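You operate a simulated robot arm through the tools that you are given. There is no shell and no other tool. Be economical: measure what you need, move in short steps, check, and stop when the job is done.

You are at the controls of a simulated two-armed robot. One attempt, no reset.

TASK
Pick up the blue binder with one hand, pass it to the other hand and put it on the line desk top.

The check looks at the end state, three seconds after you hand in, the way a careful person would. Anything else that was tipped, shoved, dropped, spilled or broken makes it a failure.

THE ROBOT
Two 6-joint arms with two-finger grippers on one trunk, on a base that drives. Base frame: it is fixed to the floor where the robot stands at the start and does not move with it; the origin is under the middle of the robot, x ahead of it, y to its left, z up. Lengths are in mm, angles in degrees, forces in N, time in s.
The left shoulder is at the start at [30, 178, 1263], the right one opposite. With the tool pointing down near the work surface each hand reaches from about 100 to 820 mm from the robot's upright axis, wherever it stands, measured 20 degrees to its own side. Places, roughly: line desk top (159x25 cm) [1300, 260, 860]. Payload 2.54 kg a hand.
Tool frame (each hand has its own): the origin (TCP) lies between the finger pads and is the grasp point; the fingertips stand 30 mm ahead of it; z points along the fingers, y is the line along which they close. The gripper opens to 116 mm. The gripper's body begins 95 mm behind the TCP.
Orientation is that of the tool frame in the base frame, as [roll, pitch, yaw] about the fixed x, y, z axes, in that order (R = Rz(yaw) Ry(pitch) Rx(roll)). With the fingers straight down and closing along the base's y, the tool's x points along the base's -x, its y along +y and its z along -z.

THE INTERFACE
- The arms move only by the tool play_rows. It takes "left_plan", "right_plan" or both (then of equal length, played together; a hand with none holds still); each is a list of rows, each a list of 3 entries, a list of its own where there are three numbers: the turn, a rotation vector about the base's x, y, z in units of 8 degrees (1.0 is 8 degrees), then the shift along the base's x, y, z in units of 20 mm (1.0 is 20 mm), then the gripper command, from -1 (shut) to 1 (fully open), values between in proportion. In form: [[[rx, ry, rz], [x, y, z], grip], ...]. A call has 1 to 20 rows; each row shifts and turns the commanded pose from where the row before left it. A call with a number of a shift or a turn outside -1 to 1 is refused whole. Rows are played at 5 a second. More than 50 mm and 8.6 degrees between two rows, or a gripper value outside its range, and nothing of the call is played. A pose out of reach is approached as far as the arm can. The call stops where the force on the tool passes 40 N (or 10 N more than at its start, if that is more) or the arm is blocked; 0.2 s more then pass. The fingers move at their own pace (about 153 mm/s each) and stop on an object; they squeeze with about 35 N. The grip force told is the motor's: it shows also when the fingers shut on nothing. Time passes only in rows, and 0.2 s behind the last, so rows that do not move let the fingers close. It gives the time, the measured TCP pose, the force on the tool (base axes), the opening and the grip force at its end, in the units of the frame above (readings bear some noise), with the torque about the TCP (base axes, N m) and any sound that the robot's microphone picked up.
- Cameras (640 x 400 px; columns grow to the right, rows downward): "scene" is now at [48.7, -30.9, 1994.4]; the picture's right is [-0.39, -0.92, 0.00], its down [-0.61, 0.26, -0.75] and it looks along [0.69, -0.29, -0.66] (base axes); focal length 263 px, centre (320, 200). "left" rides on the left gripper at [69, 15, -122] in its tool frame; the picture's right is [-0.21, 0.98, 0.00], its down [-0.83, -0.18, -0.53] and it looks along [-0.52, -0.12, 0.85] (tool axes); focal length 251 px, centre (320, 200). "right" rides on the right gripper at [69, -15, -122] in its tool frame; the picture's right is [0.21, 0.98, 0.00], its down [-0.83, 0.18, -0.53] and it looks along [-0.52, 0.11, 0.85] (tool axes); focal length 251 px, centre (320, 200). There is no depth. A picture from a camera that has moved, and an enlarged one, comes with that camera's place and axes in the base frame and with its lens.
- snapshot(camera): a new picture of that camera. It takes no simulated time.
- move_column(by): slides the trunk up (or, below 0, down) by that many mm; the arms and the scene camera ride with it, the base frame stays. It gives what a move gives, with no picture.
- steer(legs): drives the robot by 1 to 6 legs, each [ahead, left, turn to the left] in mm, mm and degrees, along the robot's own axes; the way and the turn of a leg run together, so that a leg with both is an arc; at most 1500 mm and 180 degrees a leg. The arms and the cameras ride along, it lands a little off, and it stops where it bumps. It gives what a move gives.
- aim_head(pan, tilt): turns the head with the scene camera to pan (to the left, within 143 degrees either way) and tilt (down, from -29 to 69), counted from straight ahead of the robot. It gives what a move gives.
- close_up(camera, box): a new picture of the part [left, top, right, bottom] of that camera's present view, enlarged. It takes no simulated time.
- hand_in(): hands the job in; it is judged then, once.

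Work in short steps. Places have to be worked out from the pictures, the camera data and where the tool is seen: move nearer, look again, correct. Check each grasp and each placing, and mend what went wrong. You have 120 turns and 88 pictures in all, those below and enlarged ones among them. Open the grippers and draw the arms clear of the work before you hand the job in, unless the task says otherwise; then end with one line.

The tools are called after "Request:" by a JSON object that holds its "name" and its "arguments". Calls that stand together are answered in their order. play_rows: Moves the arms, as the interface text tells. Its arguments: {"type":"object","properties":{"left_plan":{"type":"array","items":{"type":"array"}},"right_plan":{"type":"array","items":{"type":"array"}}},"required":[]} The other tools are called the same way: move_column (by) slides the trunk up or down; steer (legs) drives the base; aim_head (pan, tilt) turns the head that bears the scene camera; snapshot (camera) takes a picture; close_up (camera, box) takes an enlarged picture of a part of a camera's view; hand_in () hands the job in.

At the start:

```text
t: 0.0
left_position: [575.9, 52.6, 1661.9]
left_tool_rot: [179.9, 0.0, 180.0]
left_contact_force: [-0.1, 0.7, -0.9]
left_moment: [0.02, -0.02, 0.0]
left_opening: 115.8
left_grip_force: 0.1
right_position: [321.8, -284.4, 1625.8]
right_tool_rot: [180.0, -0.1, -180.0]
right_contact_force: [0.1, 0.4, -0.2]
right_moment: [0.0, -0.04, -0.01]
right_opening: 116.1
right_grip_force: 0.1
trunk travel left (down, up): [-475.0, 65.0]
robot x, y, heading: [-1.6, 5.5, 0.3]
head pan, tilt: [-22.8, 41.6]
```

scene: 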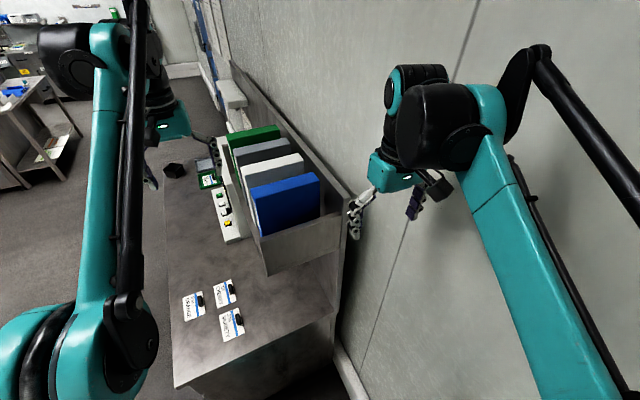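
right: 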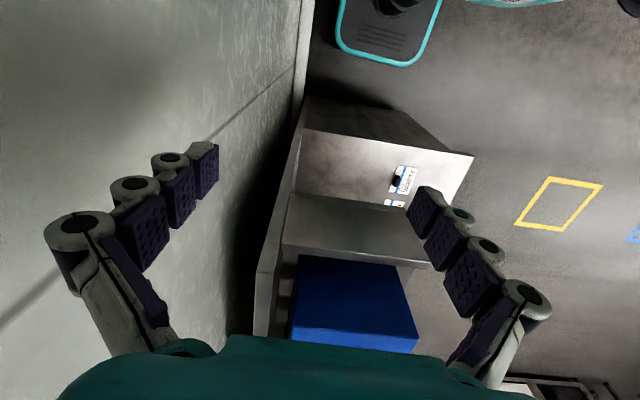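
left: 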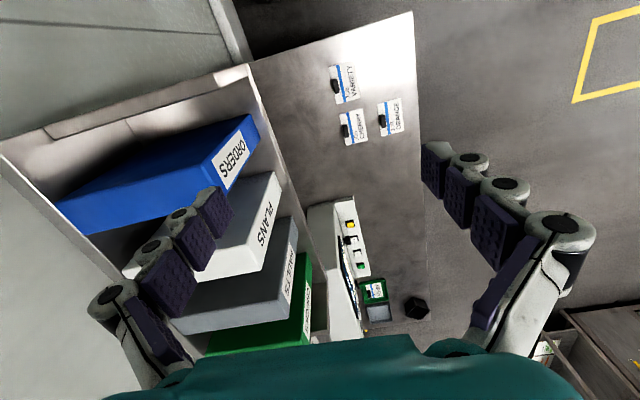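

I'll look closer at the binders and at the shelf they stand in.

Request:
{"name": "close_up", "arguments": {"camera": "scene", "box": [150, 90, 390, 290]}}

Request:
{"name": "close_up", "arguments": {"camera": "left", "box": [0, 0, 440, 360]}}

```text
2.00 times, centred on (270, 190) of scene
camera zoom: at [48.7, -30.9, 1994.4], right [-0.39, -0.92, 0.0], down [-0.61, 0.26, -0.75], along [0.69, -0.29, -0.66], focal length 526 px, centre (420, 220)
```

zoom: 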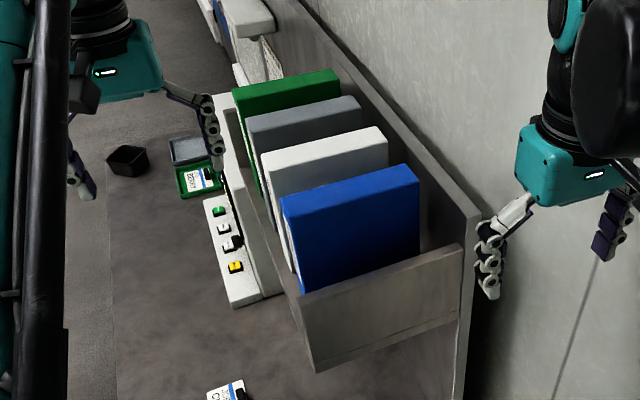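

```text
1.11 times, centred on (220, 180) of left
camera zoom: at [508.4, 69.3, 1783.6], right [0.21, 0.98, 0.0], down [0.83, -0.18, 0.53], along [0.52, -0.12, -0.85], focal length 279 px, centre (431, 222)
```

zoom: 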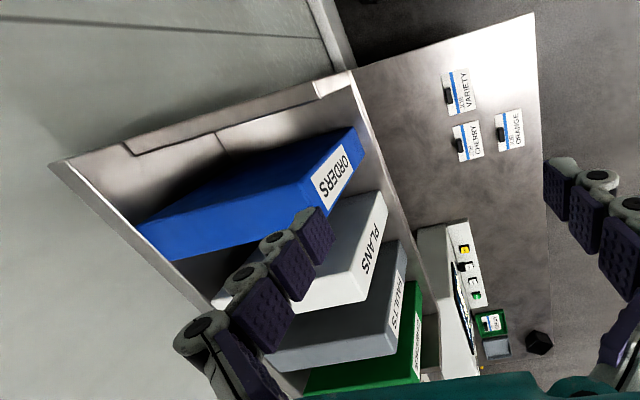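

The blue binder's top is at about x 595–639, y -260…-71, z 1543. It stands about 80 mm above the shelf's side panel, with gaps on both sides. I'll move the left hand aside and bring the right hand above it, yawed so the fingers close along x.

Request:
{"name": "play_rows", "arguments": {"left_plan": [[[0, 0, 0], [0, 0.95, 0], 1], [[0, 0, 0], [0, 0.95, 0], 1], [[0, 0, 0], [0, 0.95, 0], 1], [[0, 0, 0], [0, 0.95, 0], 1], [[0, 0, 0], [0, 0.95, 0], 1], [[0, 0, 0], [0, 0.95, 0], 1], [[0, 0, 0], [0, 0.95, 0], 1], [[0, 0, 0], [0, 0.95, 0], 1], [[0, 0, 0], [0, 0.95, 0], 1], [[0, 0, 0], [0, 0.95, 0], 1], [[0, 0, 0], [0, 0.95, 0], 1], [[0, 0, 0], [0, 0.95, 0], 1], [[0, 0, 0], [0, 0.95, 0], 1], [[0, 0, 0], [0, 0.95, 0], 1], [[0, 0, 0], [0, 0.95, 0], 1], [[0, 0, 0], [0, 0.95, 0], 1]], "right_plan": [[[0, 0, -0.7], [0, 0.34, 0.9], 1], [[0, 0, -0.7], [0, 0.34, 0.9], 1], [[0, 0, -0.7], [0.92, 0.34, 0.6], 1], [[0, 0, -0.7], [0.92, 0.34, 0], 1], [[0, 0, -0.7], [0.92, 0.34, 0], 1], [[0, 0, -0.7], [0.92, 0.34, 0], 1], [[0, 0, -0.7], [0.92, 0.34, 0], 1], [[0, 0, -0.7], [0.92, 0.34, 0], 1], [[0, 0, -0.7], [0.92, 0.34, 0], 1], [[0, 0, -0.7], [0.92, 0.34, 0], 1], [[0, 0, -0.7], [0.92, 0.34, 0], 1], [[0, 0, -0.7], [0.92, 0.34, 0], 1], [[0, 0, -0.7], [0.92, 0.34, 0], 1], [[0, 0, -0.7], [0.92, 0.34, 0], 1], [[0, 0, -0.7], [0.92, 0.34, 0], 1], [[0, 0, -0.7], [0.92, 0.34, 0], 1]]}}

Request:
{"name": "snapshot", "arguments": {"camera": "right"}}

Request:
{"name": "snapshot", "arguments": {"camera": "scene"}}

```text
t: 3.4
left_position: [577.6, 359.2, 1660.2]
left_tool_rot: [-180.0, -0.1, 179.9]
left_contact_force: [1.0, 0.4, -0.3]
left_moment: [-0.02, 0.04, 0.01]
left_opening: 116.3
left_grip_force: 0.0
right_position: [583.0, -172.5, 1673.7]
right_tool_rot: [-179.8, 0.1, 90.4]
right_contact_force: [0.8, 0.8, -0.3]
right_moment: [-0.04, 0.06, -0.03]
right_opening: 116.1
right_grip_force: 0.0
trunk travel left (down, up): [-475.0, 65.0]
robot x, y, heading: [-0.7, 0.1, -0.0]
head pan, tilt: [-22.8, 41.6]
```

```text
82 pictures are left
camera right: at [569.3, -103.2, 1796.0], right [0.98, 0.22, 0.0], down [0.19, -0.82, 0.53], along [0.12, -0.52, -0.85], focal length 251 px, centre (320, 200)
```

right: 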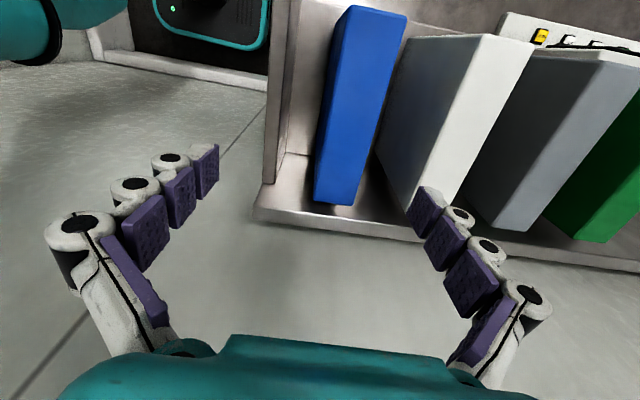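

```text
81 pictures are left
camera scene: at [51.6, -29.0, 1994.3], right [-0.39, -0.92, 0.0], down [-0.61, 0.26, -0.75], along [0.69, -0.29, -0.66], focal length 263 px, centre (320, 200)
```

scene: 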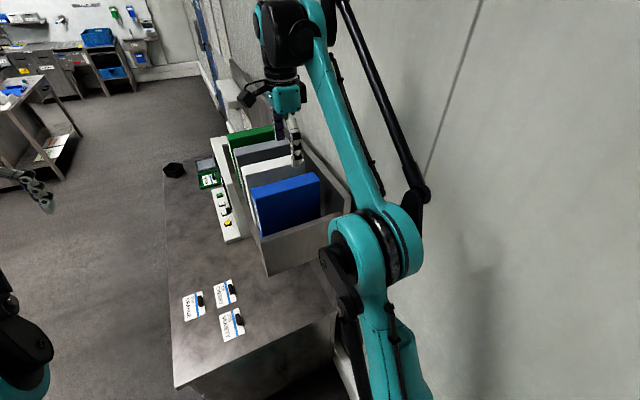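

The binder's top centre near y -178 is about x 617. I'll shift there, go down to tips just above the top, and look.

Request:
{"name": "play_rows", "arguments": {"right_plan": [[[0, 0, 0], [0.85, -0.1, 0], 1], [[0, 0, 0], [0.85, -0.1, 0], 1], [[0, 0, 0], [0, 0, -0.8], 1], [[0, 0, 0], [0, 0, -0.8], 1], [[0, 0, 0], [0, 0, -0.8], 1], [[0, 0, 0], [0, 0, -0.8], 1], [[0, 0, 0], [0, 0, 0], 1]]}}

Request:
{"name": "snapshot", "arguments": {"camera": "right"}}

Request:
{"name": "close_up", "arguments": {"camera": "scene", "box": [200, 80, 380, 280]}}

```text
t: 5.0
left_position: [576.2, 357.4, 1662.3]
left_tool_rot: [179.9, 0.0, 179.9]
left_contact_force: [0.3, -0.4, -0.2]
left_moment: [0.01, 0.04, 0.03]
left_opening: 116.0
left_grip_force: 0.1
right_position: [606.1, -179.1, 1601.6]
right_tool_rot: [180.0, 0.1, 90.5]
right_contact_force: [0.9, 0.0, 0.1]
right_moment: [0.05, 0.03, -0.06]
right_opening: 116.2
right_grip_force: 0.1
right hand out of reach, approached as far as the arm can: row 2
trunk travel left (down, up): [-475.0, 65.0]
robot x, y, heading: [3.4, -0.9, 0.0]
head pan, tilt: [-22.8, 41.6]
```

```text
80 pictures are left
camera right: at [592.1, -109.2, 1723.6], right [0.98, 0.22, 0.0], down [0.19, -0.82, 0.53], along [0.12, -0.52, -0.85], focal length 251 px, centre (320, 200)
```

right: 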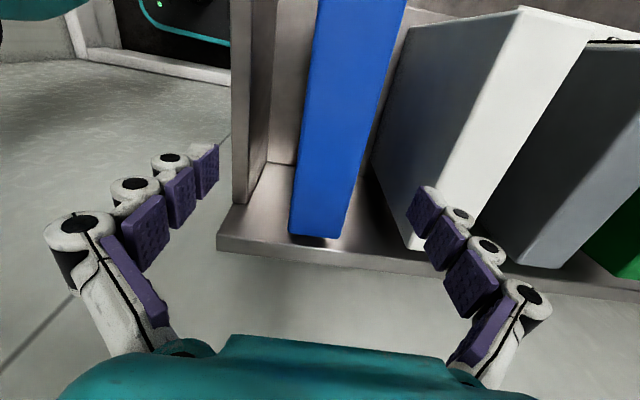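

```text
2.00 times, centred on (290, 180) of scene
camera zoom: at [49.6, -30.7, 1994.4], right [-0.39, -0.92, 0.0], down [-0.61, 0.26, -0.75], along [0.69, -0.29, -0.66], focal length 526 px, centre (380, 240)
```

zoom: 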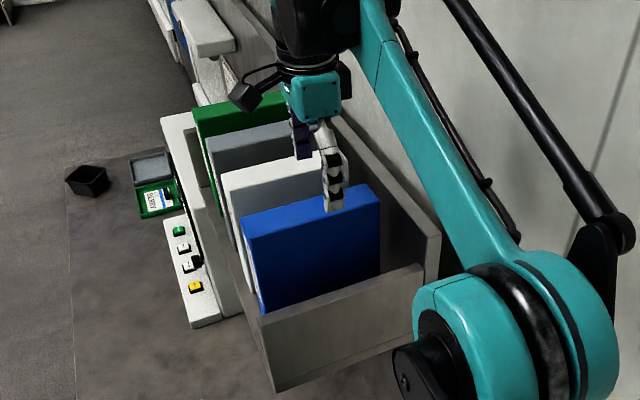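

At this lower height there should be reach left. The binder centre is at x≈618 and it's yawed about 4°, so I'll correct x by +12 and yaw by +4° while still above it.

Request:
{"name": "play_rows", "arguments": {"right_plan": [[[0, 0, 0.25], [0.3, 0, 0], 1], [[0, 0, 0.25], [0.3, 0, 0], 1], [[0, 0, 0], [0, 0, 0], 1]]}}

Request:
{"name": "snapshot", "arguments": {"camera": "right"}}

```text
t: 5.8
left_position: [573.7, 358.3, 1662.0]
left_tool_rot: [-180.0, 0.0, -179.9]
left_contact_force: [0.0, 0.2, 0.8]
left_moment: [0.01, 0.0, 0.02]
left_opening: 116.1
left_grip_force: 0.1
right_position: [617.1, -179.3, 1602.1]
right_tool_rot: [-180.0, -0.1, 94.4]
right_contact_force: [0.0, 0.4, 0.2]
right_moment: [-0.01, 0.01, 0.0]
right_opening: 116.2
right_grip_force: 0.1
trunk travel left (down, up): [-475.0, 65.0]
robot x, y, heading: [0.7, 6.1, 0.2]
head pan, tilt: [-22.8, 41.6]
```

```text
78 pictures are left
camera right: at [598.3, -110.7, 1724.5], right [0.96, 0.29, 0.0], down [0.24, -0.81, 0.53], along [0.15, -0.51, -0.85], focal length 251 px, centre (320, 200)
```

right: 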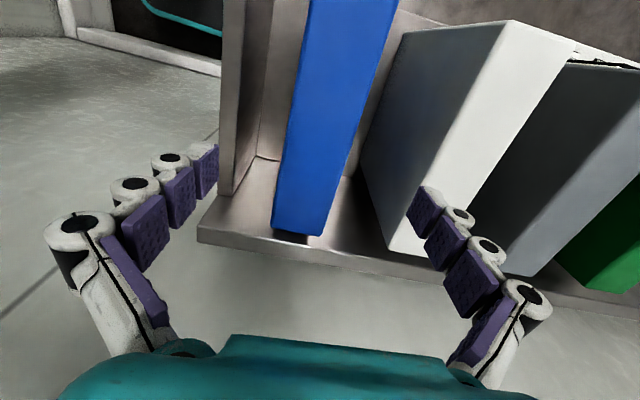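

The hand is centred and aligned on the binder, and both fingers have clearance. I'll descend 100 mm so the pads overlap the top by about 70 mm, then close.

Request:
{"name": "play_rows", "arguments": {"right_plan": [[[0, 0, 0], [0, 0, -0.84], 1], [[0, 0, 0], [0, 0, -0.84], 1], [[0, 0, 0], [0, 0, -0.84], 1], [[0, 0, 0], [0, 0, -0.84], 1], [[0, 0, 0], [0, 0, -0.84], 1], [[0, 0, 0], [0, 0, -0.84], 1], [[0, 0, 0], [0, 0, 0], 1], [[0, 0, 0], [0, 0, 0], 0.2], [[0, 0, 0], [0, 0, 0], -0.3], [[0, 0, 0], [0, 0, 0], -1], [[0, 0, 0], [0, 0, 0], -1], [[0, 0, 0], [0, 0, 0], -1]]}}

Request:
{"name": "snapshot", "arguments": {"camera": "right"}}

```text
t: 8.4
left_position: [575.3, 357.9, 1661.7]
left_tool_rot: [179.9, 0.0, 179.9]
left_contact_force: [-0.2, 0.5, -0.9]
left_moment: [0.0, -0.01, 0.0]
left_opening: 116.0
left_grip_force: 0.1
right_position: [617.4, -179.3, 1502.0]
right_tool_rot: [-180.0, 0.0, 94.4]
right_contact_force: [-0.6, 0.5, 2.9]
right_moment: [0.02, -0.19, -0.24]
right_opening: 49.4
right_grip_force: 35.0
trunk travel left (down, up): [-475.0, 65.0]
robot x, y, heading: [-0.8, -1.6, 0.2]
head pan, tilt: [-22.8, 41.6]
```

```text
77 pictures are left
camera right: at [598.6, -110.4, 1623.6], right [0.96, 0.29, 0.0], down [0.24, -0.81, 0.53], along [0.15, -0.51, -0.85], focal length 251 px, centre (320, 200)
```

right: 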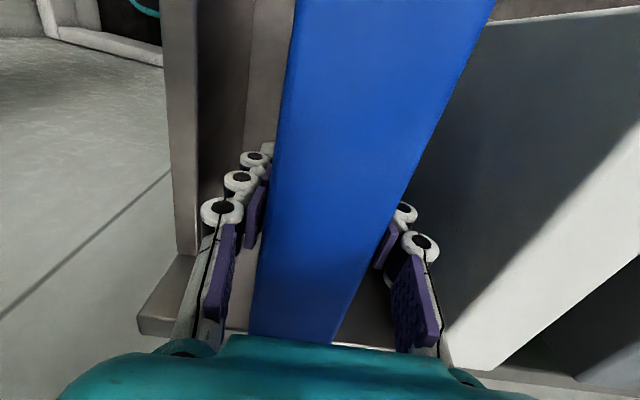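

The grip holds at 49 mm. I'll lift 60 mm and check the load.

Request:
{"name": "play_rows", "arguments": {"right_plan": [[[0, 0, 0], [0, 0, 0.5], -1], [[0, 0, 0], [0, 0, 0.5], -1], [[0, 0, 0], [0, 0, 0.7], -1], [[0, 0, 0], [0, 0, 0.7], -1], [[0, 0, 0], [0, 0, 0.6], -1], [[0, 0, 0], [0, 0, 0], -1]]}}

Request:
{"name": "close_up", "arguments": {"camera": "scene", "box": [200, 80, 380, 280]}}

Request:
{"name": "snapshot", "arguments": {"camera": "left"}}

```text
t: 9.8
left_position: [576.7, 357.6, 1660.9]
left_tool_rot: [180.0, 0.0, -180.0]
left_contact_force: [-0.3, -0.9, 0.8]
left_moment: [-0.04, -0.02, -0.03]
left_opening: 115.9
left_grip_force: 0.0
right_position: [618.9, -178.5, 1560.6]
right_tool_rot: [180.0, 0.1, 94.5]
right_contact_force: [-0.9, 0.1, -5.0]
right_moment: [-0.05, 0.01, 0.01]
right_opening: 48.9
right_grip_force: 35.2
trunk travel left (down, up): [-475.0, 65.0]
robot x, y, heading: [1.8, 2.3, 0.2]
head pan, tilt: [-22.8, 41.6]
```

```text
2.00 times, centred on (290, 180) of scene
camera zoom: at [49.8, -31.0, 1994.4], right [-0.39, -0.92, 0.0], down [-0.61, 0.26, -0.75], along [0.69, -0.29, -0.66], focal length 526 px, centre (380, 240)
```

zoom: 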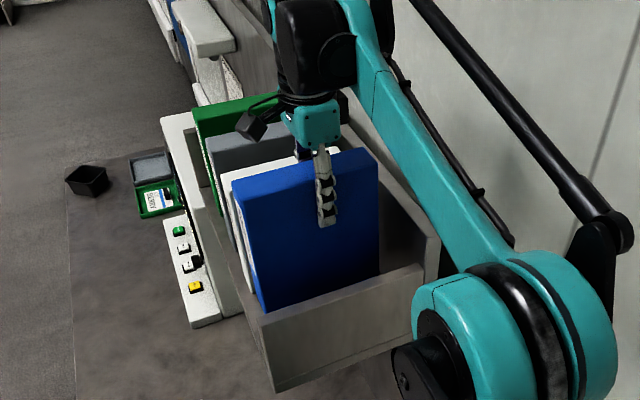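

```text
75 pictures are left
camera left: at [509.2, 373.2, 1783.6], right [0.21, 0.98, 0.0], down [0.83, -0.18, 0.53], along [0.52, -0.12, -0.85], focal length 251 px, centre (320, 200)
```

left: 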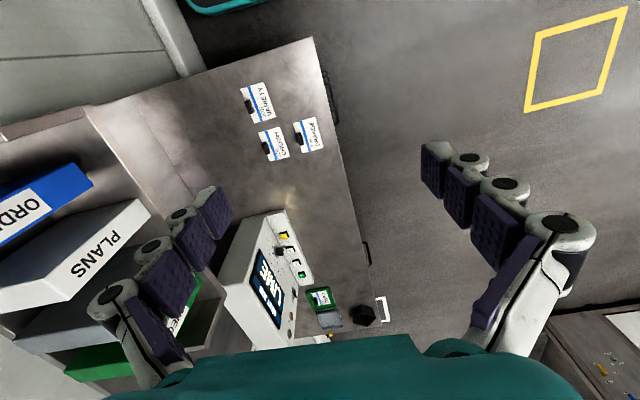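

The load is only about 5 N and the binder hangs straight. The shelf front is open, so I'll slide the binder out along +y, straighten the yaw and bring it back a little.

Request:
{"name": "play_rows", "arguments": {"right_plan": [[[0, 0, 0], [0, 0.5, 0.3], -1], [[0, 0, 0], [0, 0.8, 0.3], -1], [[0, 0, 0], [0, 1, 0], -1], [[0, 0, 0], [0, 1, 0], -1], [[0, 0, 0], [0, 1, 0], -1], [[0, 0, 0], [0, 1, 0], -1], [[0, 0, 0], [0, 1, 0], -1], [[0, 0, 0], [0, 1, 0], -1], [[0, 0, 0], [0, 1, 0], -1], [[0, 0, 0], [0, 1, 0], -1], [[0, 0, 0], [0, 1, 0], -1], [[0, 0, -0.14], [-0.7, 0.7, 0], -1], [[0, 0, -0.14], [-0.7, 0.5, -0.2], -1], [[0, 0, -0.14], [-0.7, 0.3, -0.2], -1], [[0, 0, -0.14], [-0.4, 0, -0.2], -1], [[0, 0, 0], [0, 0, 0], -1]]}}

Request:
{"name": "snapshot", "arguments": {"camera": "scene"}}

Request:
{"name": "snapshot", "arguments": {"camera": "left"}}

```text
t: 13.2
left_position: [577.0, 358.6, 1662.9]
left_tool_rot: [-179.9, 0.0, -180.0]
left_contact_force: [0.3, 0.0, 0.1]
left_moment: [0.03, -0.02, 0.02]
left_opening: 116.0
left_grip_force: 0.1
right_position: [568.4, 57.3, 1561.3]
right_tool_rot: [179.9, 0.0, 89.9]
right_contact_force: [0.3, 1.1, -4.3]
right_moment: [-0.04, 0.02, -0.01]
right_opening: 49.2
right_grip_force: 35.0
trunk travel left (down, up): [-475.0, 65.0]
robot x, y, heading: [-0.6, -1.5, 0.0]
head pan, tilt: [-22.8, 41.6]
```

```text
74 pictures are left
camera scene: at [49.9, -30.6, 1994.4], right [-0.39, -0.92, 0.0], down [-0.61, 0.26, -0.75], along [0.69, -0.29, -0.66], focal length 263 px, centre (320, 200)
```

scene: 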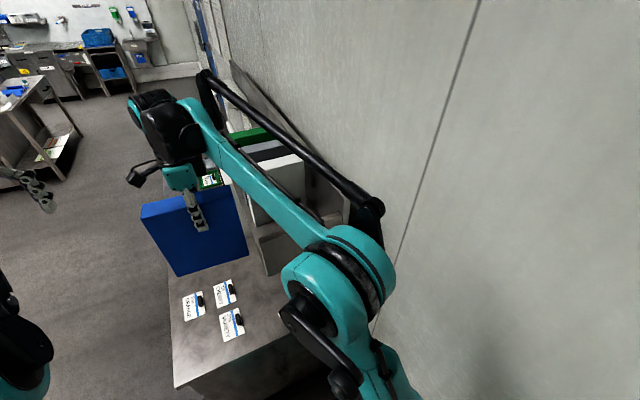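

```text
73 pictures are left
camera left: at [509.2, 373.7, 1783.5], right [0.21, 0.98, 0.0], down [0.83, -0.18, 0.53], along [0.52, -0.12, -0.85], focal length 251 px, centre (320, 200)
```

left: 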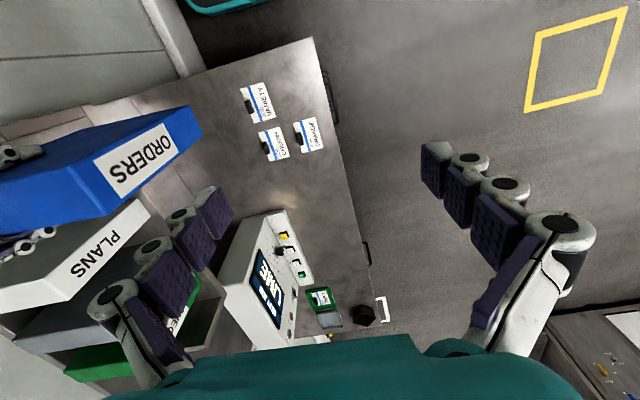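

The binder hangs clear with its spine at y≈164, top z≈1602 and bottom z≈1357. I'll turn the left hand to close along x, pointing toward -y and 30° down, on an approach line 200 mm out from the spine.

Request:
{"name": "play_rows", "arguments": {"left_plan": [[[0, 0, 0.9375], [0, 0, 0], 1], [[0, 0, 0.9375], [0, 0, 0], 1], [[0, 0, 0.9375], [0, 0, 0], 1], [[0, 0, 0.9375], [0, 0, 0], 1], [[0, 0, 0.9375], [0, 0, 0], 1], [[0, 0, 0.9375], [0, 0, 0], 1], [[0, 0, 0.9375], [0, 0, 0], 1], [[0, 0, 0.9375], [0, 0, 0], 1], [[0, 0, 0.9375], [0, 0, 0], 1], [[0, 0, 0.9375], [0, 0, 0], 1], [[0, 0, 0.9375], [0, 0, 0], 1], [[0, 0, 0.9375], [0, 0, 0], 1], [[-0.9375, 0, 0], [0, -0.3, -0.57], 1], [[-0.9375, 0, 0], [0, -0.3, -0.57], 1], [[-0.9375, 0, 0], [0, -0.3, -0.57], 1], [[-0.9375, 0, 0], [0, -0.3, -0.57], 1], [[-0.9375, 0, 0], [0, -0.3, -0.57], 1], [[-0.9375, 0, 0], [0, -0.3, -0.57], 1], [[-0.9375, 0, 0], [0, -0.3, -0.57], 1], [[-0.9375, 0, 0], [0, -0.3, -0.57], 1]]}}

Request:
{"name": "snapshot", "arguments": {"camera": "left"}}

Request:
{"name": "aim_head", "arguments": {"pan": 8, "tilt": 42}}

Request:
{"name": "snapshot", "arguments": {"camera": "scene"}}

```text
t: 17.4
left_position: [585.6, 295.1, 1569.2]
left_tool_rot: [-179.1, -59.6, -90.0]
left_contact_force: [-0.1, -0.3, 0.3]
left_moment: [0.02, 0.02, 0.0]
left_opening: 115.6
left_grip_force: 0.1
left hand out of reach, approached as far as the arm can: row 20
right_position: [568.4, 57.0, 1560.6]
right_tool_rot: [-179.9, -0.1, 89.9]
right_contact_force: [1.0, 0.5, -5.1]
right_moment: [-0.04, 0.0, 0.01]
right_opening: 49.3
right_grip_force: 35.0
trunk travel left (down, up): [-475.0, 65.0]
robot x, y, heading: [4.3, -0.4, 0.1]
head pan, tilt: [-22.8, 41.6]
```

```text
72 pictures are left
camera left: at [570.6, 364.5, 1691.1], right [-0.98, 0.09, -0.19], down [0.17, 0.88, -0.44], along [0.13, -0.46, -0.88], focal length 251 px, centre (320, 200)
```

left: 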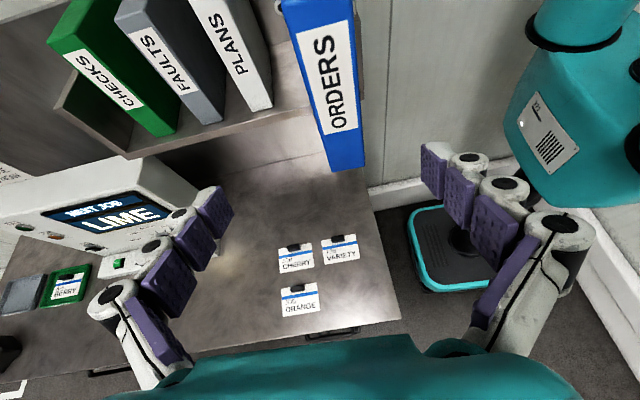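

```text
t: 18.4
left_position: [584.0, 294.4, 1570.8]
left_tool_rot: [-179.1, -59.4, -90.1]
left_contact_force: [0.0, -0.3, 0.6]
left_moment: [0.01, 0.01, 0.0]
left_opening: 116.0
left_grip_force: 0.0
right_position: [568.4, 57.5, 1561.9]
right_tool_rot: [-180.0, -0.1, 89.9]
right_contact_force: [0.1, -0.9, -5.4]
right_moment: [-0.05, 0.0, 0.0]
right_opening: 49.3
right_grip_force: 35.2
trunk travel left (down, up): [-475.0, 65.0]
robot x, y, heading: [1.6, -0.5, 0.1]
head pan, tilt: [8.0, 42.0]
```

```text
71 pictures are left
camera scene: at [54.7, 13.8, 1993.8], right [0.14, -0.99, 0.0], down [-0.66, -0.09, -0.74], along [0.74, 0.1, -0.67], focal length 263 px, centre (320, 200)
```

scene: 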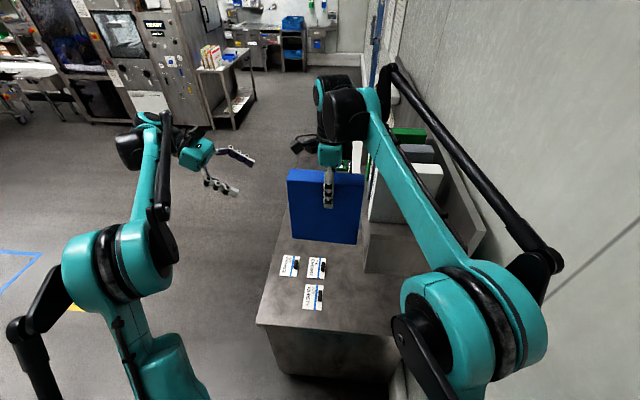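

The spine is seen at x 546–592, centred on 569. I'll align the left hand in x, advance most of the way along its tool axis and check.

Request:
{"name": "play_rows", "arguments": {"left_plan": [[[0, 0, 0], [-0.8, 0, 0], 1], [[0, 0, 0], [0, -0.8, -0.45], 1], [[0, 0, 0], [0, -0.8, -0.45], 1], [[0, 0, 0], [0, -0.8, -0.45], 1], [[0, 0, 0], [0, -0.8, -0.45], 1], [[0, 0, 0], [0, -0.8, -0.45], 1], [[0, 0, 0], [0, 0, 0], 1]]}}

Request:
{"name": "snapshot", "arguments": {"camera": "left"}}

Request:
{"name": "close_up", "arguments": {"camera": "scene", "box": [160, 80, 400, 280]}}

```text
t: 20.0
left_position: [575.2, 204.4, 1525.1]
left_tool_rot: [-180.0, -60.0, -90.0]
left_contact_force: [0.1, -0.5, 0.1]
left_moment: [0.02, -0.01, 0.01]
left_opening: 116.0
left_grip_force: 0.1
left hand out of reach, approached as far as the arm can: row 1
right_position: [567.8, 57.8, 1561.7]
right_tool_rot: [179.9, 0.0, 90.0]
right_contact_force: [0.8, -0.1, -4.9]
right_moment: [-0.04, -0.05, -0.01]
right_opening: 49.1
right_grip_force: 35.3
trunk travel left (down, up): [-475.0, 65.0]
robot x, y, heading: [4.1, -0.8, -0.1]
head pan, tilt: [8.0, 42.0]
```

```text
70 pictures are left
camera left: at [562.1, 275.7, 1645.8], right [-0.98, 0.11, -0.19], down [0.18, 0.88, -0.45], along [0.11, -0.47, -0.87], focal length 251 px, centre (320, 200)
```

left: 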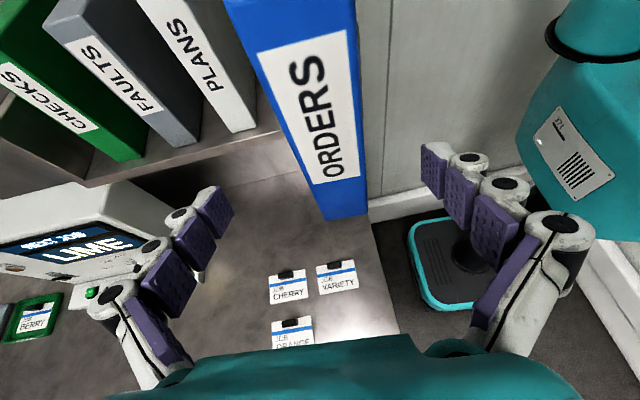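

```text
2.00 times, centred on (280, 180) of scene
camera zoom: at [54.5, 14.0, 1993.8], right [0.14, -0.99, 0.0], down [-0.66, -0.09, -0.74], along [0.74, 0.1, -0.67], focal length 526 px, centre (400, 240)
```

zoom: 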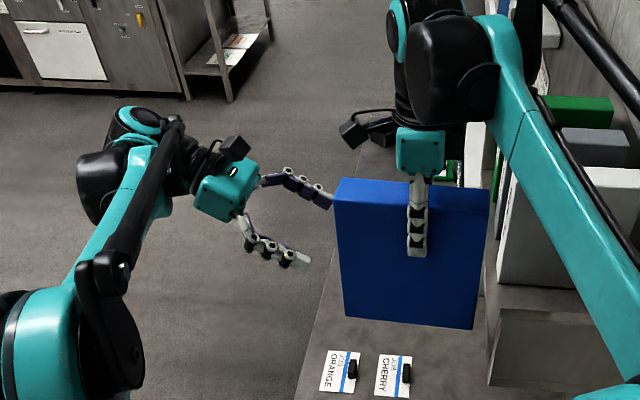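

Spine is at y≈153 and bottom z≈1370. I'll go the last 95 mm so the pads overlap the spine side, then close the left hand gently.

Request:
{"name": "play_rows", "arguments": {"left_plan": [[[0, 0, 0], [-0.07, -0.86, -0.45], 1], [[0, 0, 0], [-0.07, -0.86, -0.45], 1], [[0, 0, 0], [-0.07, -0.86, -0.45], 1], [[0, 0, 0], [-0.07, -0.86, -0.45], 1], [[0, 0, 0], [-0.07, -0.86, -0.45], 1], [[0, 0, 0], [0, 0, 0], 1]]}}

Request:
{"name": "snapshot", "arguments": {"camera": "left"}}

Request:
{"name": "close_up", "arguments": {"camera": "scene", "box": [160, 80, 400, 280]}}

```text
t: 21.4
left_position: [568.6, 118.4, 1479.9]
left_tool_rot: [-180.0, -59.9, -90.0]
left_contact_force: [0.7, -0.5, 0.2]
left_moment: [-0.01, 0.0, 0.01]
left_opening: 116.1
left_grip_force: 0.1
right_position: [568.6, 57.8, 1561.6]
right_tool_rot: [-180.0, 0.0, 90.0]
right_contact_force: [0.4, -0.7, -5.9]
right_moment: [-0.07, 0.02, 0.04]
right_opening: 49.4
right_grip_force: 35.0
trunk travel left (down, up): [-475.0, 65.0]
robot x, y, heading: [3.0, -1.4, 0.2]
head pan, tilt: [8.0, 42.0]
```

```text
68 pictures are left
camera left: at [555.9, 189.2, 1600.7], right [-0.98, 0.11, -0.19], down [0.18, 0.88, -0.45], along [0.11, -0.47, -0.87], focal length 251 px, centre (320, 200)
```

left: 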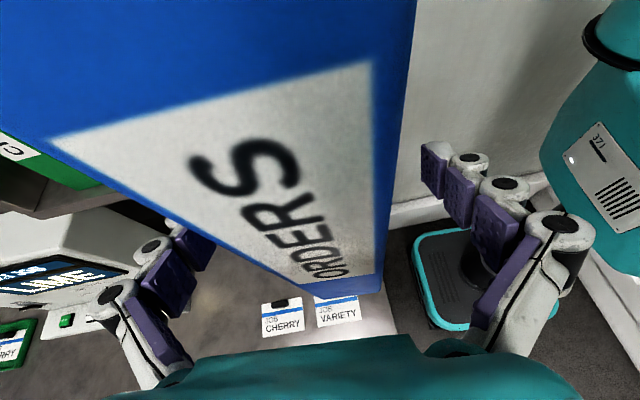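

```text
2.00 times, centred on (280, 180) of scene
camera zoom: at [54.9, 14.1, 1993.8], right [0.14, -0.99, 0.0], down [-0.66, -0.09, -0.74], along [0.74, 0.1, -0.67], focal length 526 px, centre (400, 240)
```

zoom: 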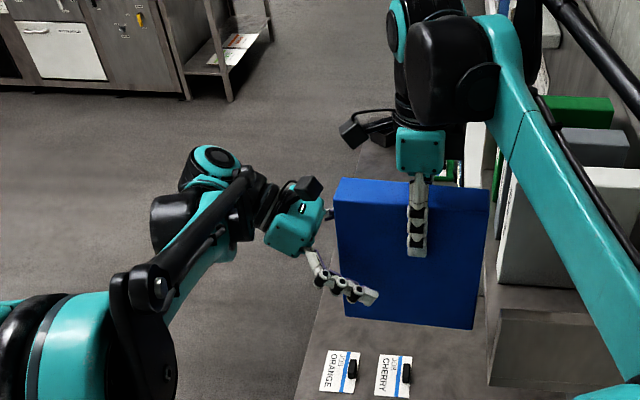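

The left fingers straddle the spine edge, so I'll close the left hand.

Request:
{"name": "play_rows", "arguments": {"left_plan": [[[0, 0, 0], [0, 0, 0], 0.2], [[0, 0, 0], [0, 0, 0], 0], [[0, 0, 0], [0, 0, 0], -0.4], [[0, 0, 0], [0, 0, 0], -1], [[0, 0, 0], [0, 0, 0], -1], [[0, 0, 0], [0, 0, 0], -1]]}}

Request:
{"name": "snapshot", "arguments": {"camera": "left"}}

Request:
{"name": "close_up", "arguments": {"camera": "scene", "box": [160, 80, 400, 280]}}

```text
t: 22.8
left_position: [568.6, 116.0, 1479.8]
left_tool_rot: [180.0, -60.0, -90.0]
left_contact_force: [-13.7, 3.6, 0.4]
left_moment: [-0.2, -0.28, -0.53]
left_opening: 49.2
left_grip_force: 35.1
right_position: [568.3, 57.3, 1560.1]
right_tool_rot: [180.0, 0.1, 89.8]
right_contact_force: [14.2, -3.5, -5.6]
right_moment: [-0.19, -0.85, -0.35]
right_opening: 49.4
right_grip_force: 34.6
trunk travel left (down, up): [-475.0, 65.0]
robot x, y, heading: [-2.2, 0.7, 0.2]
head pan, tilt: [8.0, 42.0]
```

```text
66 pictures are left
camera left: at [555.6, 189.0, 1600.9], right [-0.98, 0.11, -0.19], down [0.18, 0.88, -0.45], along [0.11, -0.47, -0.87], focal length 251 px, centre (320, 200)
```

left: 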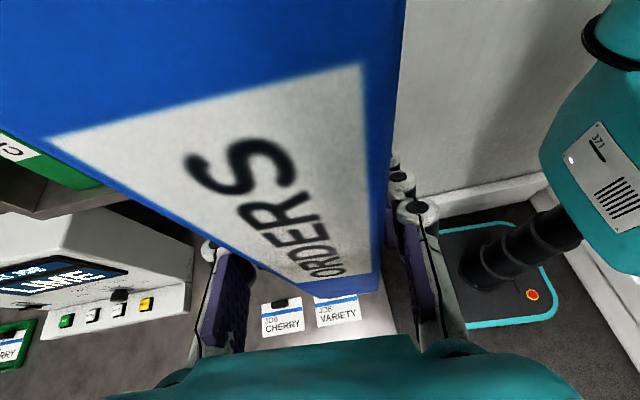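

```text
2.00 times, centred on (280, 180) of scene
camera zoom: at [54.9, 13.4, 1993.8], right [0.14, -0.99, 0.0], down [-0.66, -0.09, -0.74], along [0.74, 0.1, -0.67], focal length 526 px, centre (400, 240)
```

zoom: 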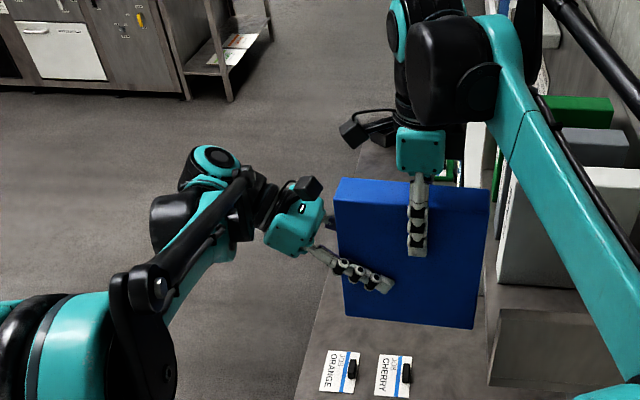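

Both hands hold the binder. I'll ease the cross-load a little, then open the right hand and raise it straight up.

Request:
{"name": "play_rows", "arguments": {"left_plan": [[[0, 0, 0], [-0.1, 0, 0], -1], [[0, 0, 0], [0, 0, 0], -1], [[0, 0, 0], [0, 0, 0], -1], [[0, 0, 0], [0, 0, 0], -1], [[0, 0, 0], [0, 0, 0], -1], [[0, 0, 0], [0, 0, 0], -1]], "right_plan": [[[0, 0, 0], [0, 0, 0], -1], [[0, 0, 0], [0, 0, 0], -0.1], [[0, 0, 0], [0, 0, 0], 0.5], [[0, 0, 0], [0, 0, 0], 0.7], [[0, 0, 0], [0, 0, 0], 0.7], [[0, 0, 0], [0, 0, 0], 0.7]]}}

Request:
{"name": "snapshot", "arguments": {"camera": "right"}}

```text
t: 24.2
left_position: [567.0, 117.6, 1480.0]
left_tool_rot: [-180.0, -60.1, -90.1]
left_contact_force: [0.4, 0.4, -0.7]
left_moment: [0.29, -0.01, -0.01]
left_opening: 49.4
left_grip_force: 34.4
right_position: [568.7, 58.2, 1562.0]
right_tool_rot: [179.9, 0.0, 89.9]
right_contact_force: [-0.8, 0.4, 0.1]
right_moment: [-0.02, 0.01, 0.01]
right_opening: 98.8
right_grip_force: 0.0
trunk travel left (down, up): [-475.0, 65.0]
robot x, y, heading: [0.7, 1.2, -0.0]
head pan, tilt: [8.0, 42.0]
```

```text
64 pictures are left
camera right: at [554.7, 127.3, 1683.5], right [0.98, 0.21, 0.0], down [0.18, -0.83, 0.53], along [0.11, -0.52, -0.85], focal length 251 px, centre (320, 200)
```

right: 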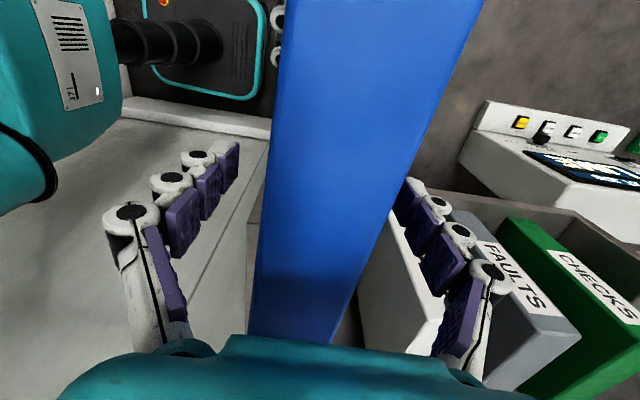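

Right hand is open and the left one carries the load. I'll lower the binder 100 mm with the left hand while the right rises slightly, which clears the fingers without leaving its reach.

Request:
{"name": "play_rows", "arguments": {"left_plan": [[[0, 0, 0], [0, 0, -0.4], -1], [[0, 0, 0], [0, 0, -0.8], -1], [[0, 0, 0], [0, 0, -1], -1], [[0, 0, 0], [0, 0, -1], -1], [[0, 0, 0], [0, 0, -1], -1], [[0, 0, 0], [0, 0, -0.8], -1], [[0, 0, 0], [0, 0, 0], -1]], "right_plan": [[[0, 0, 0], [0, 0, 0.3], 0.7], [[0, 0, 0], [0, 0, 0.3], 0.7], [[0, 0, 0], [0, 0, 0.3], 0.7], [[0, 0, 0], [0, 0, 0.3], 0.7], [[0, 0, 0], [0, 0, 0.3], 0.7], [[0, 0, 0], [0, 0, 0.3], 0.7], [[0, 0, 0], [0, 0, 0], 0.7]]}}

Request:
{"name": "snapshot", "arguments": {"camera": "scene"}}

Request:
{"name": "snapshot", "arguments": {"camera": "right"}}

```text
t: 25.8
left_position: [566.0, 118.6, 1379.4]
left_tool_rot: [-180.0, -60.0, -90.1]
left_contact_force: [0.4, -0.7, -0.2]
left_moment: [0.24, 0.01, 0.03]
left_opening: 49.3
left_grip_force: 34.6
right_position: [568.3, 57.7, 1596.8]
right_tool_rot: [180.0, 0.1, 89.8]
right_contact_force: [-0.9, 0.2, -1.3]
right_moment: [0.01, -0.03, 0.03]
right_opening: 98.3
right_grip_force: 0.0
trunk travel left (down, up): [-475.0, 65.0]
robot x, y, heading: [0.1, -2.5, 0.1]
head pan, tilt: [8.0, 42.0]
```

```text
63 pictures are left
camera scene: at [54.5, 13.4, 1993.8], right [0.14, -0.99, 0.0], down [-0.66, -0.09, -0.74], along [0.74, 0.1, -0.67], focal length 263 px, centre (320, 200)
```

scene: 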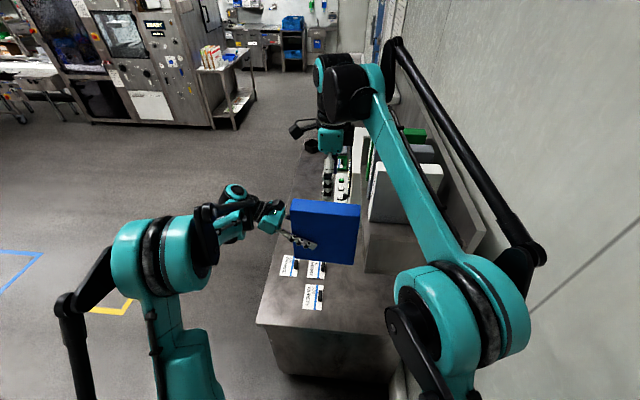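

```text
62 pictures are left
camera right: at [554.6, 127.1, 1719.0], right [0.98, 0.21, 0.0], down [0.18, -0.83, 0.53], along [0.11, -0.52, -0.85], focal length 251 px, centre (320, 200)
```

right: 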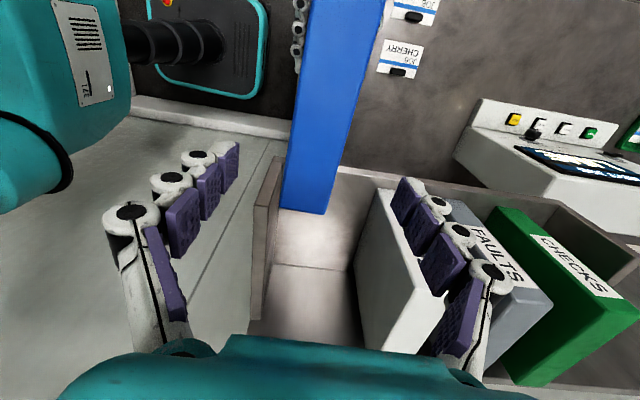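

The binder is in the left hand, upright and clear. I'll retract the right hand back and to the right, and move the left hand to the +y side over the free near end of the desk.

Request:
{"name": "play_rows", "arguments": {"left_plan": [[[0, 0, 0], [0, 0.4, 0], -1], [[0, 0, 0], [0, 0.8, 0], -1], [[0, 0, 0], [0, 0.8, 0], -1], [[0, 0, 0], [0, 0.8, 0], -1], [[0, 0, 0], [0, 0.8, 0], -1], [[0, 0, 0], [-0.05, 0.8, -0.2], -1], [[0, 0, 0], [-0.05, 0.8, -0.5], -1], [[0, 0, 0], [-0.1, 0.8, -0.8], -1], [[0, 0, 0], [-0.1, 0.8, -0.8], -1], [[0, 0, 0], [-0.1, 0.8, -0.8], -1], [[0, 0, 0], [-0.1, 0.8, -0.8], -1], [[0, 0, 0], [0, 0.4, -0.8], -1], [[0, 0, 0], [0, 0, -0.8], -1], [[0, 0, 0], [0, 0, 0], -1]], "right_plan": [[[0, 0, 0], [-0.9, 0, 0], 0.7], [[0, 0, 0], [-0.9, 0, 0], 0.7], [[0, 0, 0], [-0.9, -0.3, 0], 0.7], [[0, 0, 0], [-0.9, -0.5, 0], 0.7], [[0, 0, 0], [-0.9, -0.8, 0], 0.7], [[0, 0, 0], [-0.9, -0.8, 0], 0.7], [[0, 0, 0], [-0.9, -0.8, 0], 0.7], [[0, 0, 0], [-0.9, -0.8, 0], 0.7], [[0, 0, 0], [-0.9, -0.8, 0], 0.7], [[0, 0, 0], [-0.9, -0.8, 0], 0.7], [[0, 0, 0], [-0.9, -0.8, 0], 0.7], [[0, 0, 0], [0, -0.8, 0], 0.7], [[0, 0, 0], [0, -0.8, 0], 0.7], [[0, 0, 0], [0, 0, 0], 0.7]]}}

Request:
{"name": "snapshot", "arguments": {"camera": "scene"}}

Request:
{"name": "snapshot", "arguments": {"camera": "left"}}

```text
t: 28.8
left_position: [567.2, 276.1, 1271.1]
left_tool_rot: [-179.5, -59.7, -89.9]
left_contact_force: [0.7, -0.1, 0.7]
left_moment: [0.29, 0.02, -0.01]
left_opening: 49.4
left_grip_force: 34.8
left hand out of reach, approached as far as the arm can: row 11, 12
right_position: [370.3, -103.3, 1597.7]
right_tool_rot: [180.0, 0.0, 90.0]
right_contact_force: [0.0, 0.0, 0.6]
right_moment: [0.02, -0.02, 0.01]
right_opening: 98.4
right_grip_force: 0.1
trunk travel left (down, up): [-475.0, 65.0]
robot x, y, heading: [0.2, -1.0, -0.1]
head pan, tilt: [8.0, 42.0]
```

```text
61 pictures are left
camera scene: at [54.1, 13.6, 1993.8], right [0.14, -0.99, 0.0], down [-0.66, -0.09, -0.74], along [0.74, 0.1, -0.67], focal length 263 px, centre (320, 200)
```

scene: 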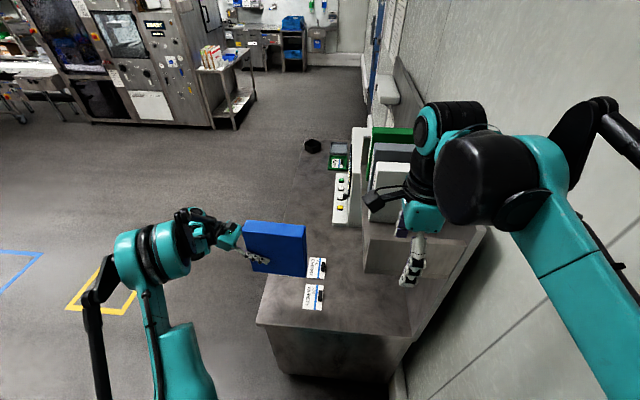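

```text
60 pictures are left
camera left: at [552.4, 346.7, 1391.8], right [-0.98, 0.1, -0.19], down [0.18, 0.88, -0.44], along [0.12, -0.47, -0.88], focal length 251 px, centre (320, 200)
```

left: 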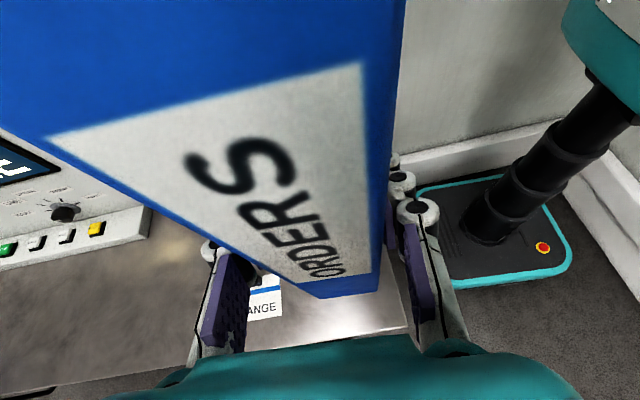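

The left arm is at its reach limit here. The base has room (its front is at x≈235, the desk starts at ≈490), so I'll drive 50 mm ahead and 130 mm left.

Request:
{"name": "steer", "arguments": {"legs": [[50, 130, 0]]}}

Request:
{"name": "snapshot", "arguments": {"camera": "left"}}

Request:
{"name": "aim_head", "arguments": {"pan": 5, "tilt": 55}}

Request:
{"name": "snapshot", "arguments": {"camera": "scene"}}

```text
t: 30.1
left_position: [615.7, 405.2, 1270.6]
left_tool_rot: [-179.5, -59.7, -90.0]
left_contact_force: [0.0, 0.2, -1.0]
left_moment: [0.28, 0.0, 0.01]
left_opening: 49.3
left_grip_force: 34.7
right_position: [420.2, 25.8, 1597.5]
right_tool_rot: [179.9, 0.0, 89.8]
right_contact_force: [-0.1, -0.2, 0.0]
right_moment: [0.03, -0.03, -0.01]
right_opening: 98.6
right_grip_force: 0.1
trunk travel left (down, up): [-475.0, 65.0]
robot x, y, heading: [46.6, 130.1, -0.0]
head pan, tilt: [8.0, 42.0]
```

```text
59 pictures are left
camera left: at [601.6, 474.6, 1392.5], right [-0.98, 0.1, -0.19], down [0.18, 0.88, -0.44], along [0.12, -0.47, -0.88], focal length 251 px, centre (320, 200)
```

left: 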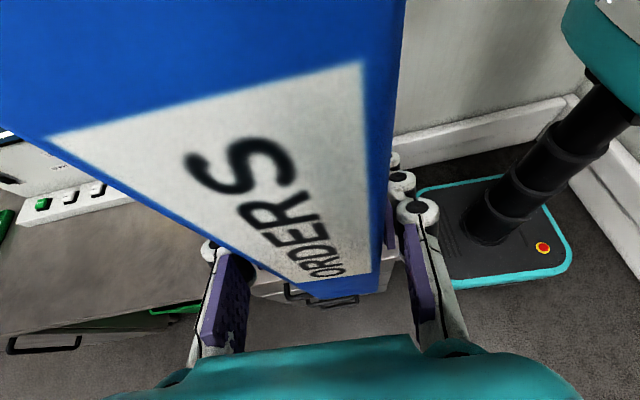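

```text
t: 30.8
left_position: [617.6, 407.6, 1269.8]
left_tool_rot: [-179.7, -59.8, -89.9]
left_contact_force: [0.3, 0.2, 0.1]
left_moment: [0.25, 0.0, 0.0]
left_opening: 49.1
left_grip_force: 35.1
right_position: [420.8, 28.7, 1596.3]
right_tool_rot: [180.0, 0.1, 89.9]
right_contact_force: [-1.0, -0.1, -1.7]
right_moment: [-0.03, 0.0, 0.0]
right_opening: 98.7
right_grip_force: 0.1
trunk travel left (down, up): [-475.0, 65.0]
robot x, y, heading: [46.0, 129.5, -0.0]
head pan, tilt: [5.0, 55.0]
```

```text
58 pictures are left
camera scene: at [94.1, 139.2, 1976.0], right [0.09, -1.0, 0.0], down [-0.82, -0.07, -0.57], along [0.57, 0.05, -0.82], focal length 263 px, centre (320, 200)
```

scene: 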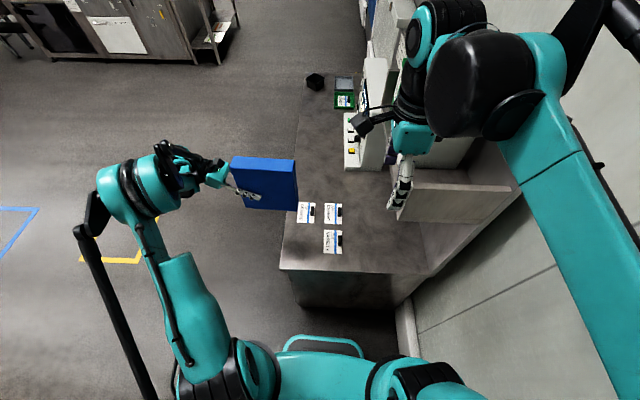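

There's a roomy free spot at x 515–700, y 180–300, between the desk end, the VARIETY card (y<175) and the ORANGE card (x>728). I'll turn the left hand 90° so it points ahead with the binder along x, and move above it.

Request:
{"name": "play_rows", "arguments": {"left_plan": [[[0, 0, 0.5], [-0.2, -0.4, 0], -1], [[0, 0, 0.9], [-0.27, -0.69, 0], -1], [[0, 0, 0.9], [-0.27, -0.69, 0], -1], [[0, 0, 0.9], [-0.27, -0.69, 0], -1], [[0, 0, 0.9], [-0.27, -0.69, 0], -1], [[0, 0, 0.9], [-0.27, -0.69, 0], -1], [[0, 0, 0.9], [-0.27, -0.69, 0], -1], [[0, 0, 0.9], [-0.27, -0.69, 0], -1], [[0, 0, 0.9], [-0.27, -0.69, 0], -1], [[0, 0, 0.9], [-0.27, -0.69, 0], -1], [[0, 0, 0.9], [-0.27, -0.69, 0], -1], [[0, 0, 0.9], [-0.27, -0.69, 0], -1], [[0, 0, 0.85], [-0.1, -0.4, 0], -1], [[0, 0, 0], [0, 0, 0], -1]]}}

Request:
{"name": "snapshot", "arguments": {"camera": "scene"}}

Request:
{"name": "snapshot", "arguments": {"camera": "left"}}

```text
t: 33.8
left_position: [576.1, 313.5, 1324.0]
left_tool_rot: [179.7, -59.9, -1.0]
left_contact_force: [-0.2, 0.6, -0.4]
left_moment: [0.0, 0.27, 0.01]
left_opening: 49.2
left_grip_force: 35.2
left hand out of reach, approached as far as the arm can: row 7, 8, 9, 10, 11, 12, 13
right_position: [419.0, 26.8, 1597.7]
right_tool_rot: [-180.0, 0.0, 89.9]
right_contact_force: [0.6, 0.6, 0.2]
right_moment: [0.02, 0.02, 0.02]
right_opening: 98.7
right_grip_force: 0.1
trunk travel left (down, up): [-475.0, 65.0]
robot x, y, heading: [48.2, 131.2, 0.1]
head pan, tilt: [5.0, 55.0]
```

```text
57 pictures are left
camera scene: at [93.2, 136.9, 1976.0], right [0.09, -1.0, 0.0], down [-0.82, -0.07, -0.57], along [0.57, 0.05, -0.82], focal length 263 px, centre (320, 200)
```

scene: 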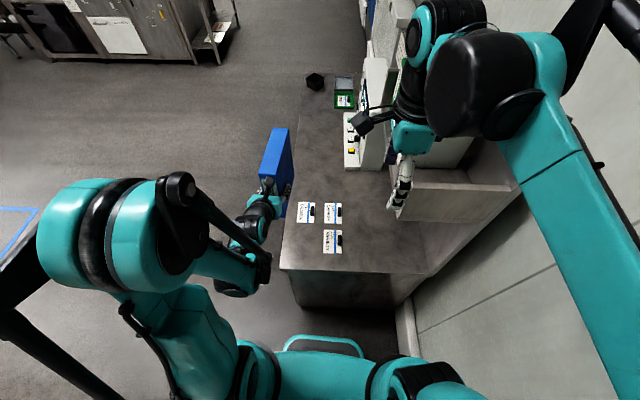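

```text
56 pictures are left
camera left: at [507.8, 301.3, 1443.9], right [-0.13, -0.97, -0.18], down [-0.87, 0.2, -0.45], along [0.47, 0.1, -0.88], focal length 251 px, centre (320, 200)
```

left: 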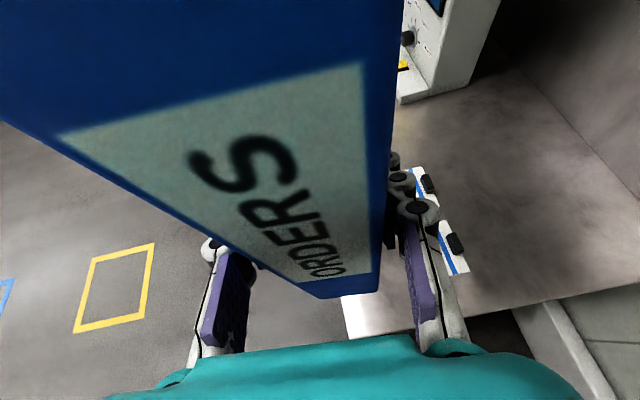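

The hand is now too close to the shoulder. I'd like to back the robot up, so I'll look behind first.

Request:
{"name": "aim_head", "arguments": {"pan": 143, "tilt": 45}}

Request:
{"name": "snapshot", "arguments": {"camera": "scene"}}

Request:
{"name": "aim_head", "arguments": {"pan": -143, "tilt": 50}}

Request:
{"name": "snapshot", "arguments": {"camera": "scene"}}

Request:
{"name": "aim_head", "arguments": {"pan": 5, "tilt": 55}}

```text
t: 36.0
left_position: [576.5, 314.4, 1321.8]
left_tool_rot: [179.6, -59.9, -0.9]
left_contact_force: [-0.2, -0.6, 0.3]
left_moment: [0.02, 0.24, 0.01]
left_opening: 49.5
left_grip_force: 35.1
right_position: [420.2, 25.7, 1597.7]
right_tool_rot: [180.0, 0.1, 89.9]
right_contact_force: [-0.3, -1.5, -1.1]
right_moment: [0.01, -0.03, -0.03]
right_opening: 98.6
right_grip_force: 0.0
trunk travel left (down, up): [-475.0, 65.0]
robot x, y, heading: [54.1, 126.8, -0.1]
head pan, tilt: [143.0, 45.0]
```

```text
55 pictures are left
camera scene: at [-43.4, 180.1, 1989.5], right [0.6, 0.8, 0.0], down [0.56, -0.43, -0.71], along [-0.57, 0.43, -0.71], focal length 263 px, centre (320, 200)
```

scene: 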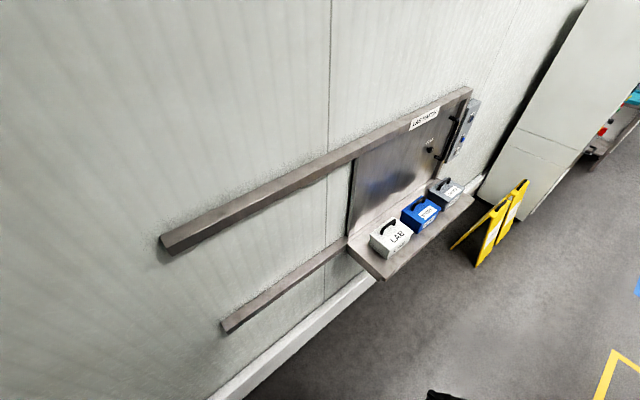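

```text
t: 40.0
left_position: [576.5, 313.9, 1323.1]
left_tool_rot: [179.6, -59.8, -1.1]
left_contact_force: [-0.9, 0.0, -0.8]
left_moment: [0.01, 0.32, -0.03]
left_opening: 49.5
left_grip_force: 35.1
right_position: [418.7, 28.7, 1597.0]
right_tool_rot: [-179.9, 0.0, 90.0]
right_contact_force: [-0.1, -0.8, -1.1]
right_moment: [0.0, 0.02, -0.02]
right_opening: 98.4
right_grip_force: 0.0
trunk travel left (down, up): [-475.0, 65.0]
robot x, y, heading: [49.1, 131.9, -0.2]
head pan, tilt: [-143.0, 50.0]
```

```text
54 pictures are left
camera scene: at [-39.9, 84.7, 1982.6], right [-0.6, 0.8, 0.0], down [0.61, 0.46, -0.64], along [-0.51, -0.39, -0.77], focal length 263 px, centre (320, 200)
```

scene: 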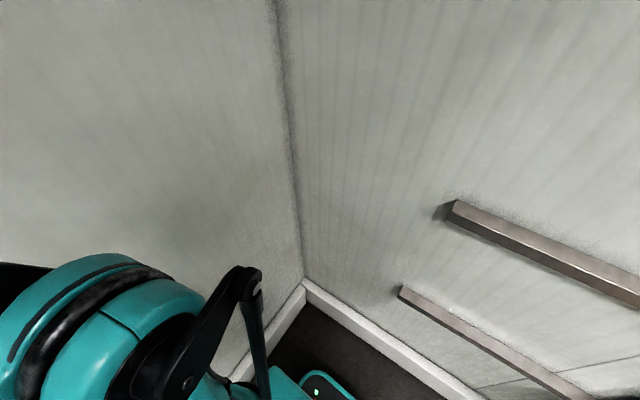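

```text
t: 42.3
left_position: [577.3, 314.0, 1321.5]
left_tool_rot: [179.6, -60.0, -1.0]
left_contact_force: [-0.2, 0.1, 0.6]
left_moment: [0.0, 0.28, -0.03]
left_opening: 49.5
left_grip_force: 35.1
right_position: [419.6, 25.8, 1598.1]
right_tool_rot: [179.9, -0.1, 89.9]
right_contact_force: [-0.2, -0.9, 0.4]
right_moment: [0.02, 0.02, 0.02]
right_opening: 98.5
right_grip_force: 0.1
trunk travel left (down, up): [-475.0, 65.0]
robot x, y, heading: [50.4, 132.6, 0.1]
head pan, tilt: [5.0, 55.0]
```

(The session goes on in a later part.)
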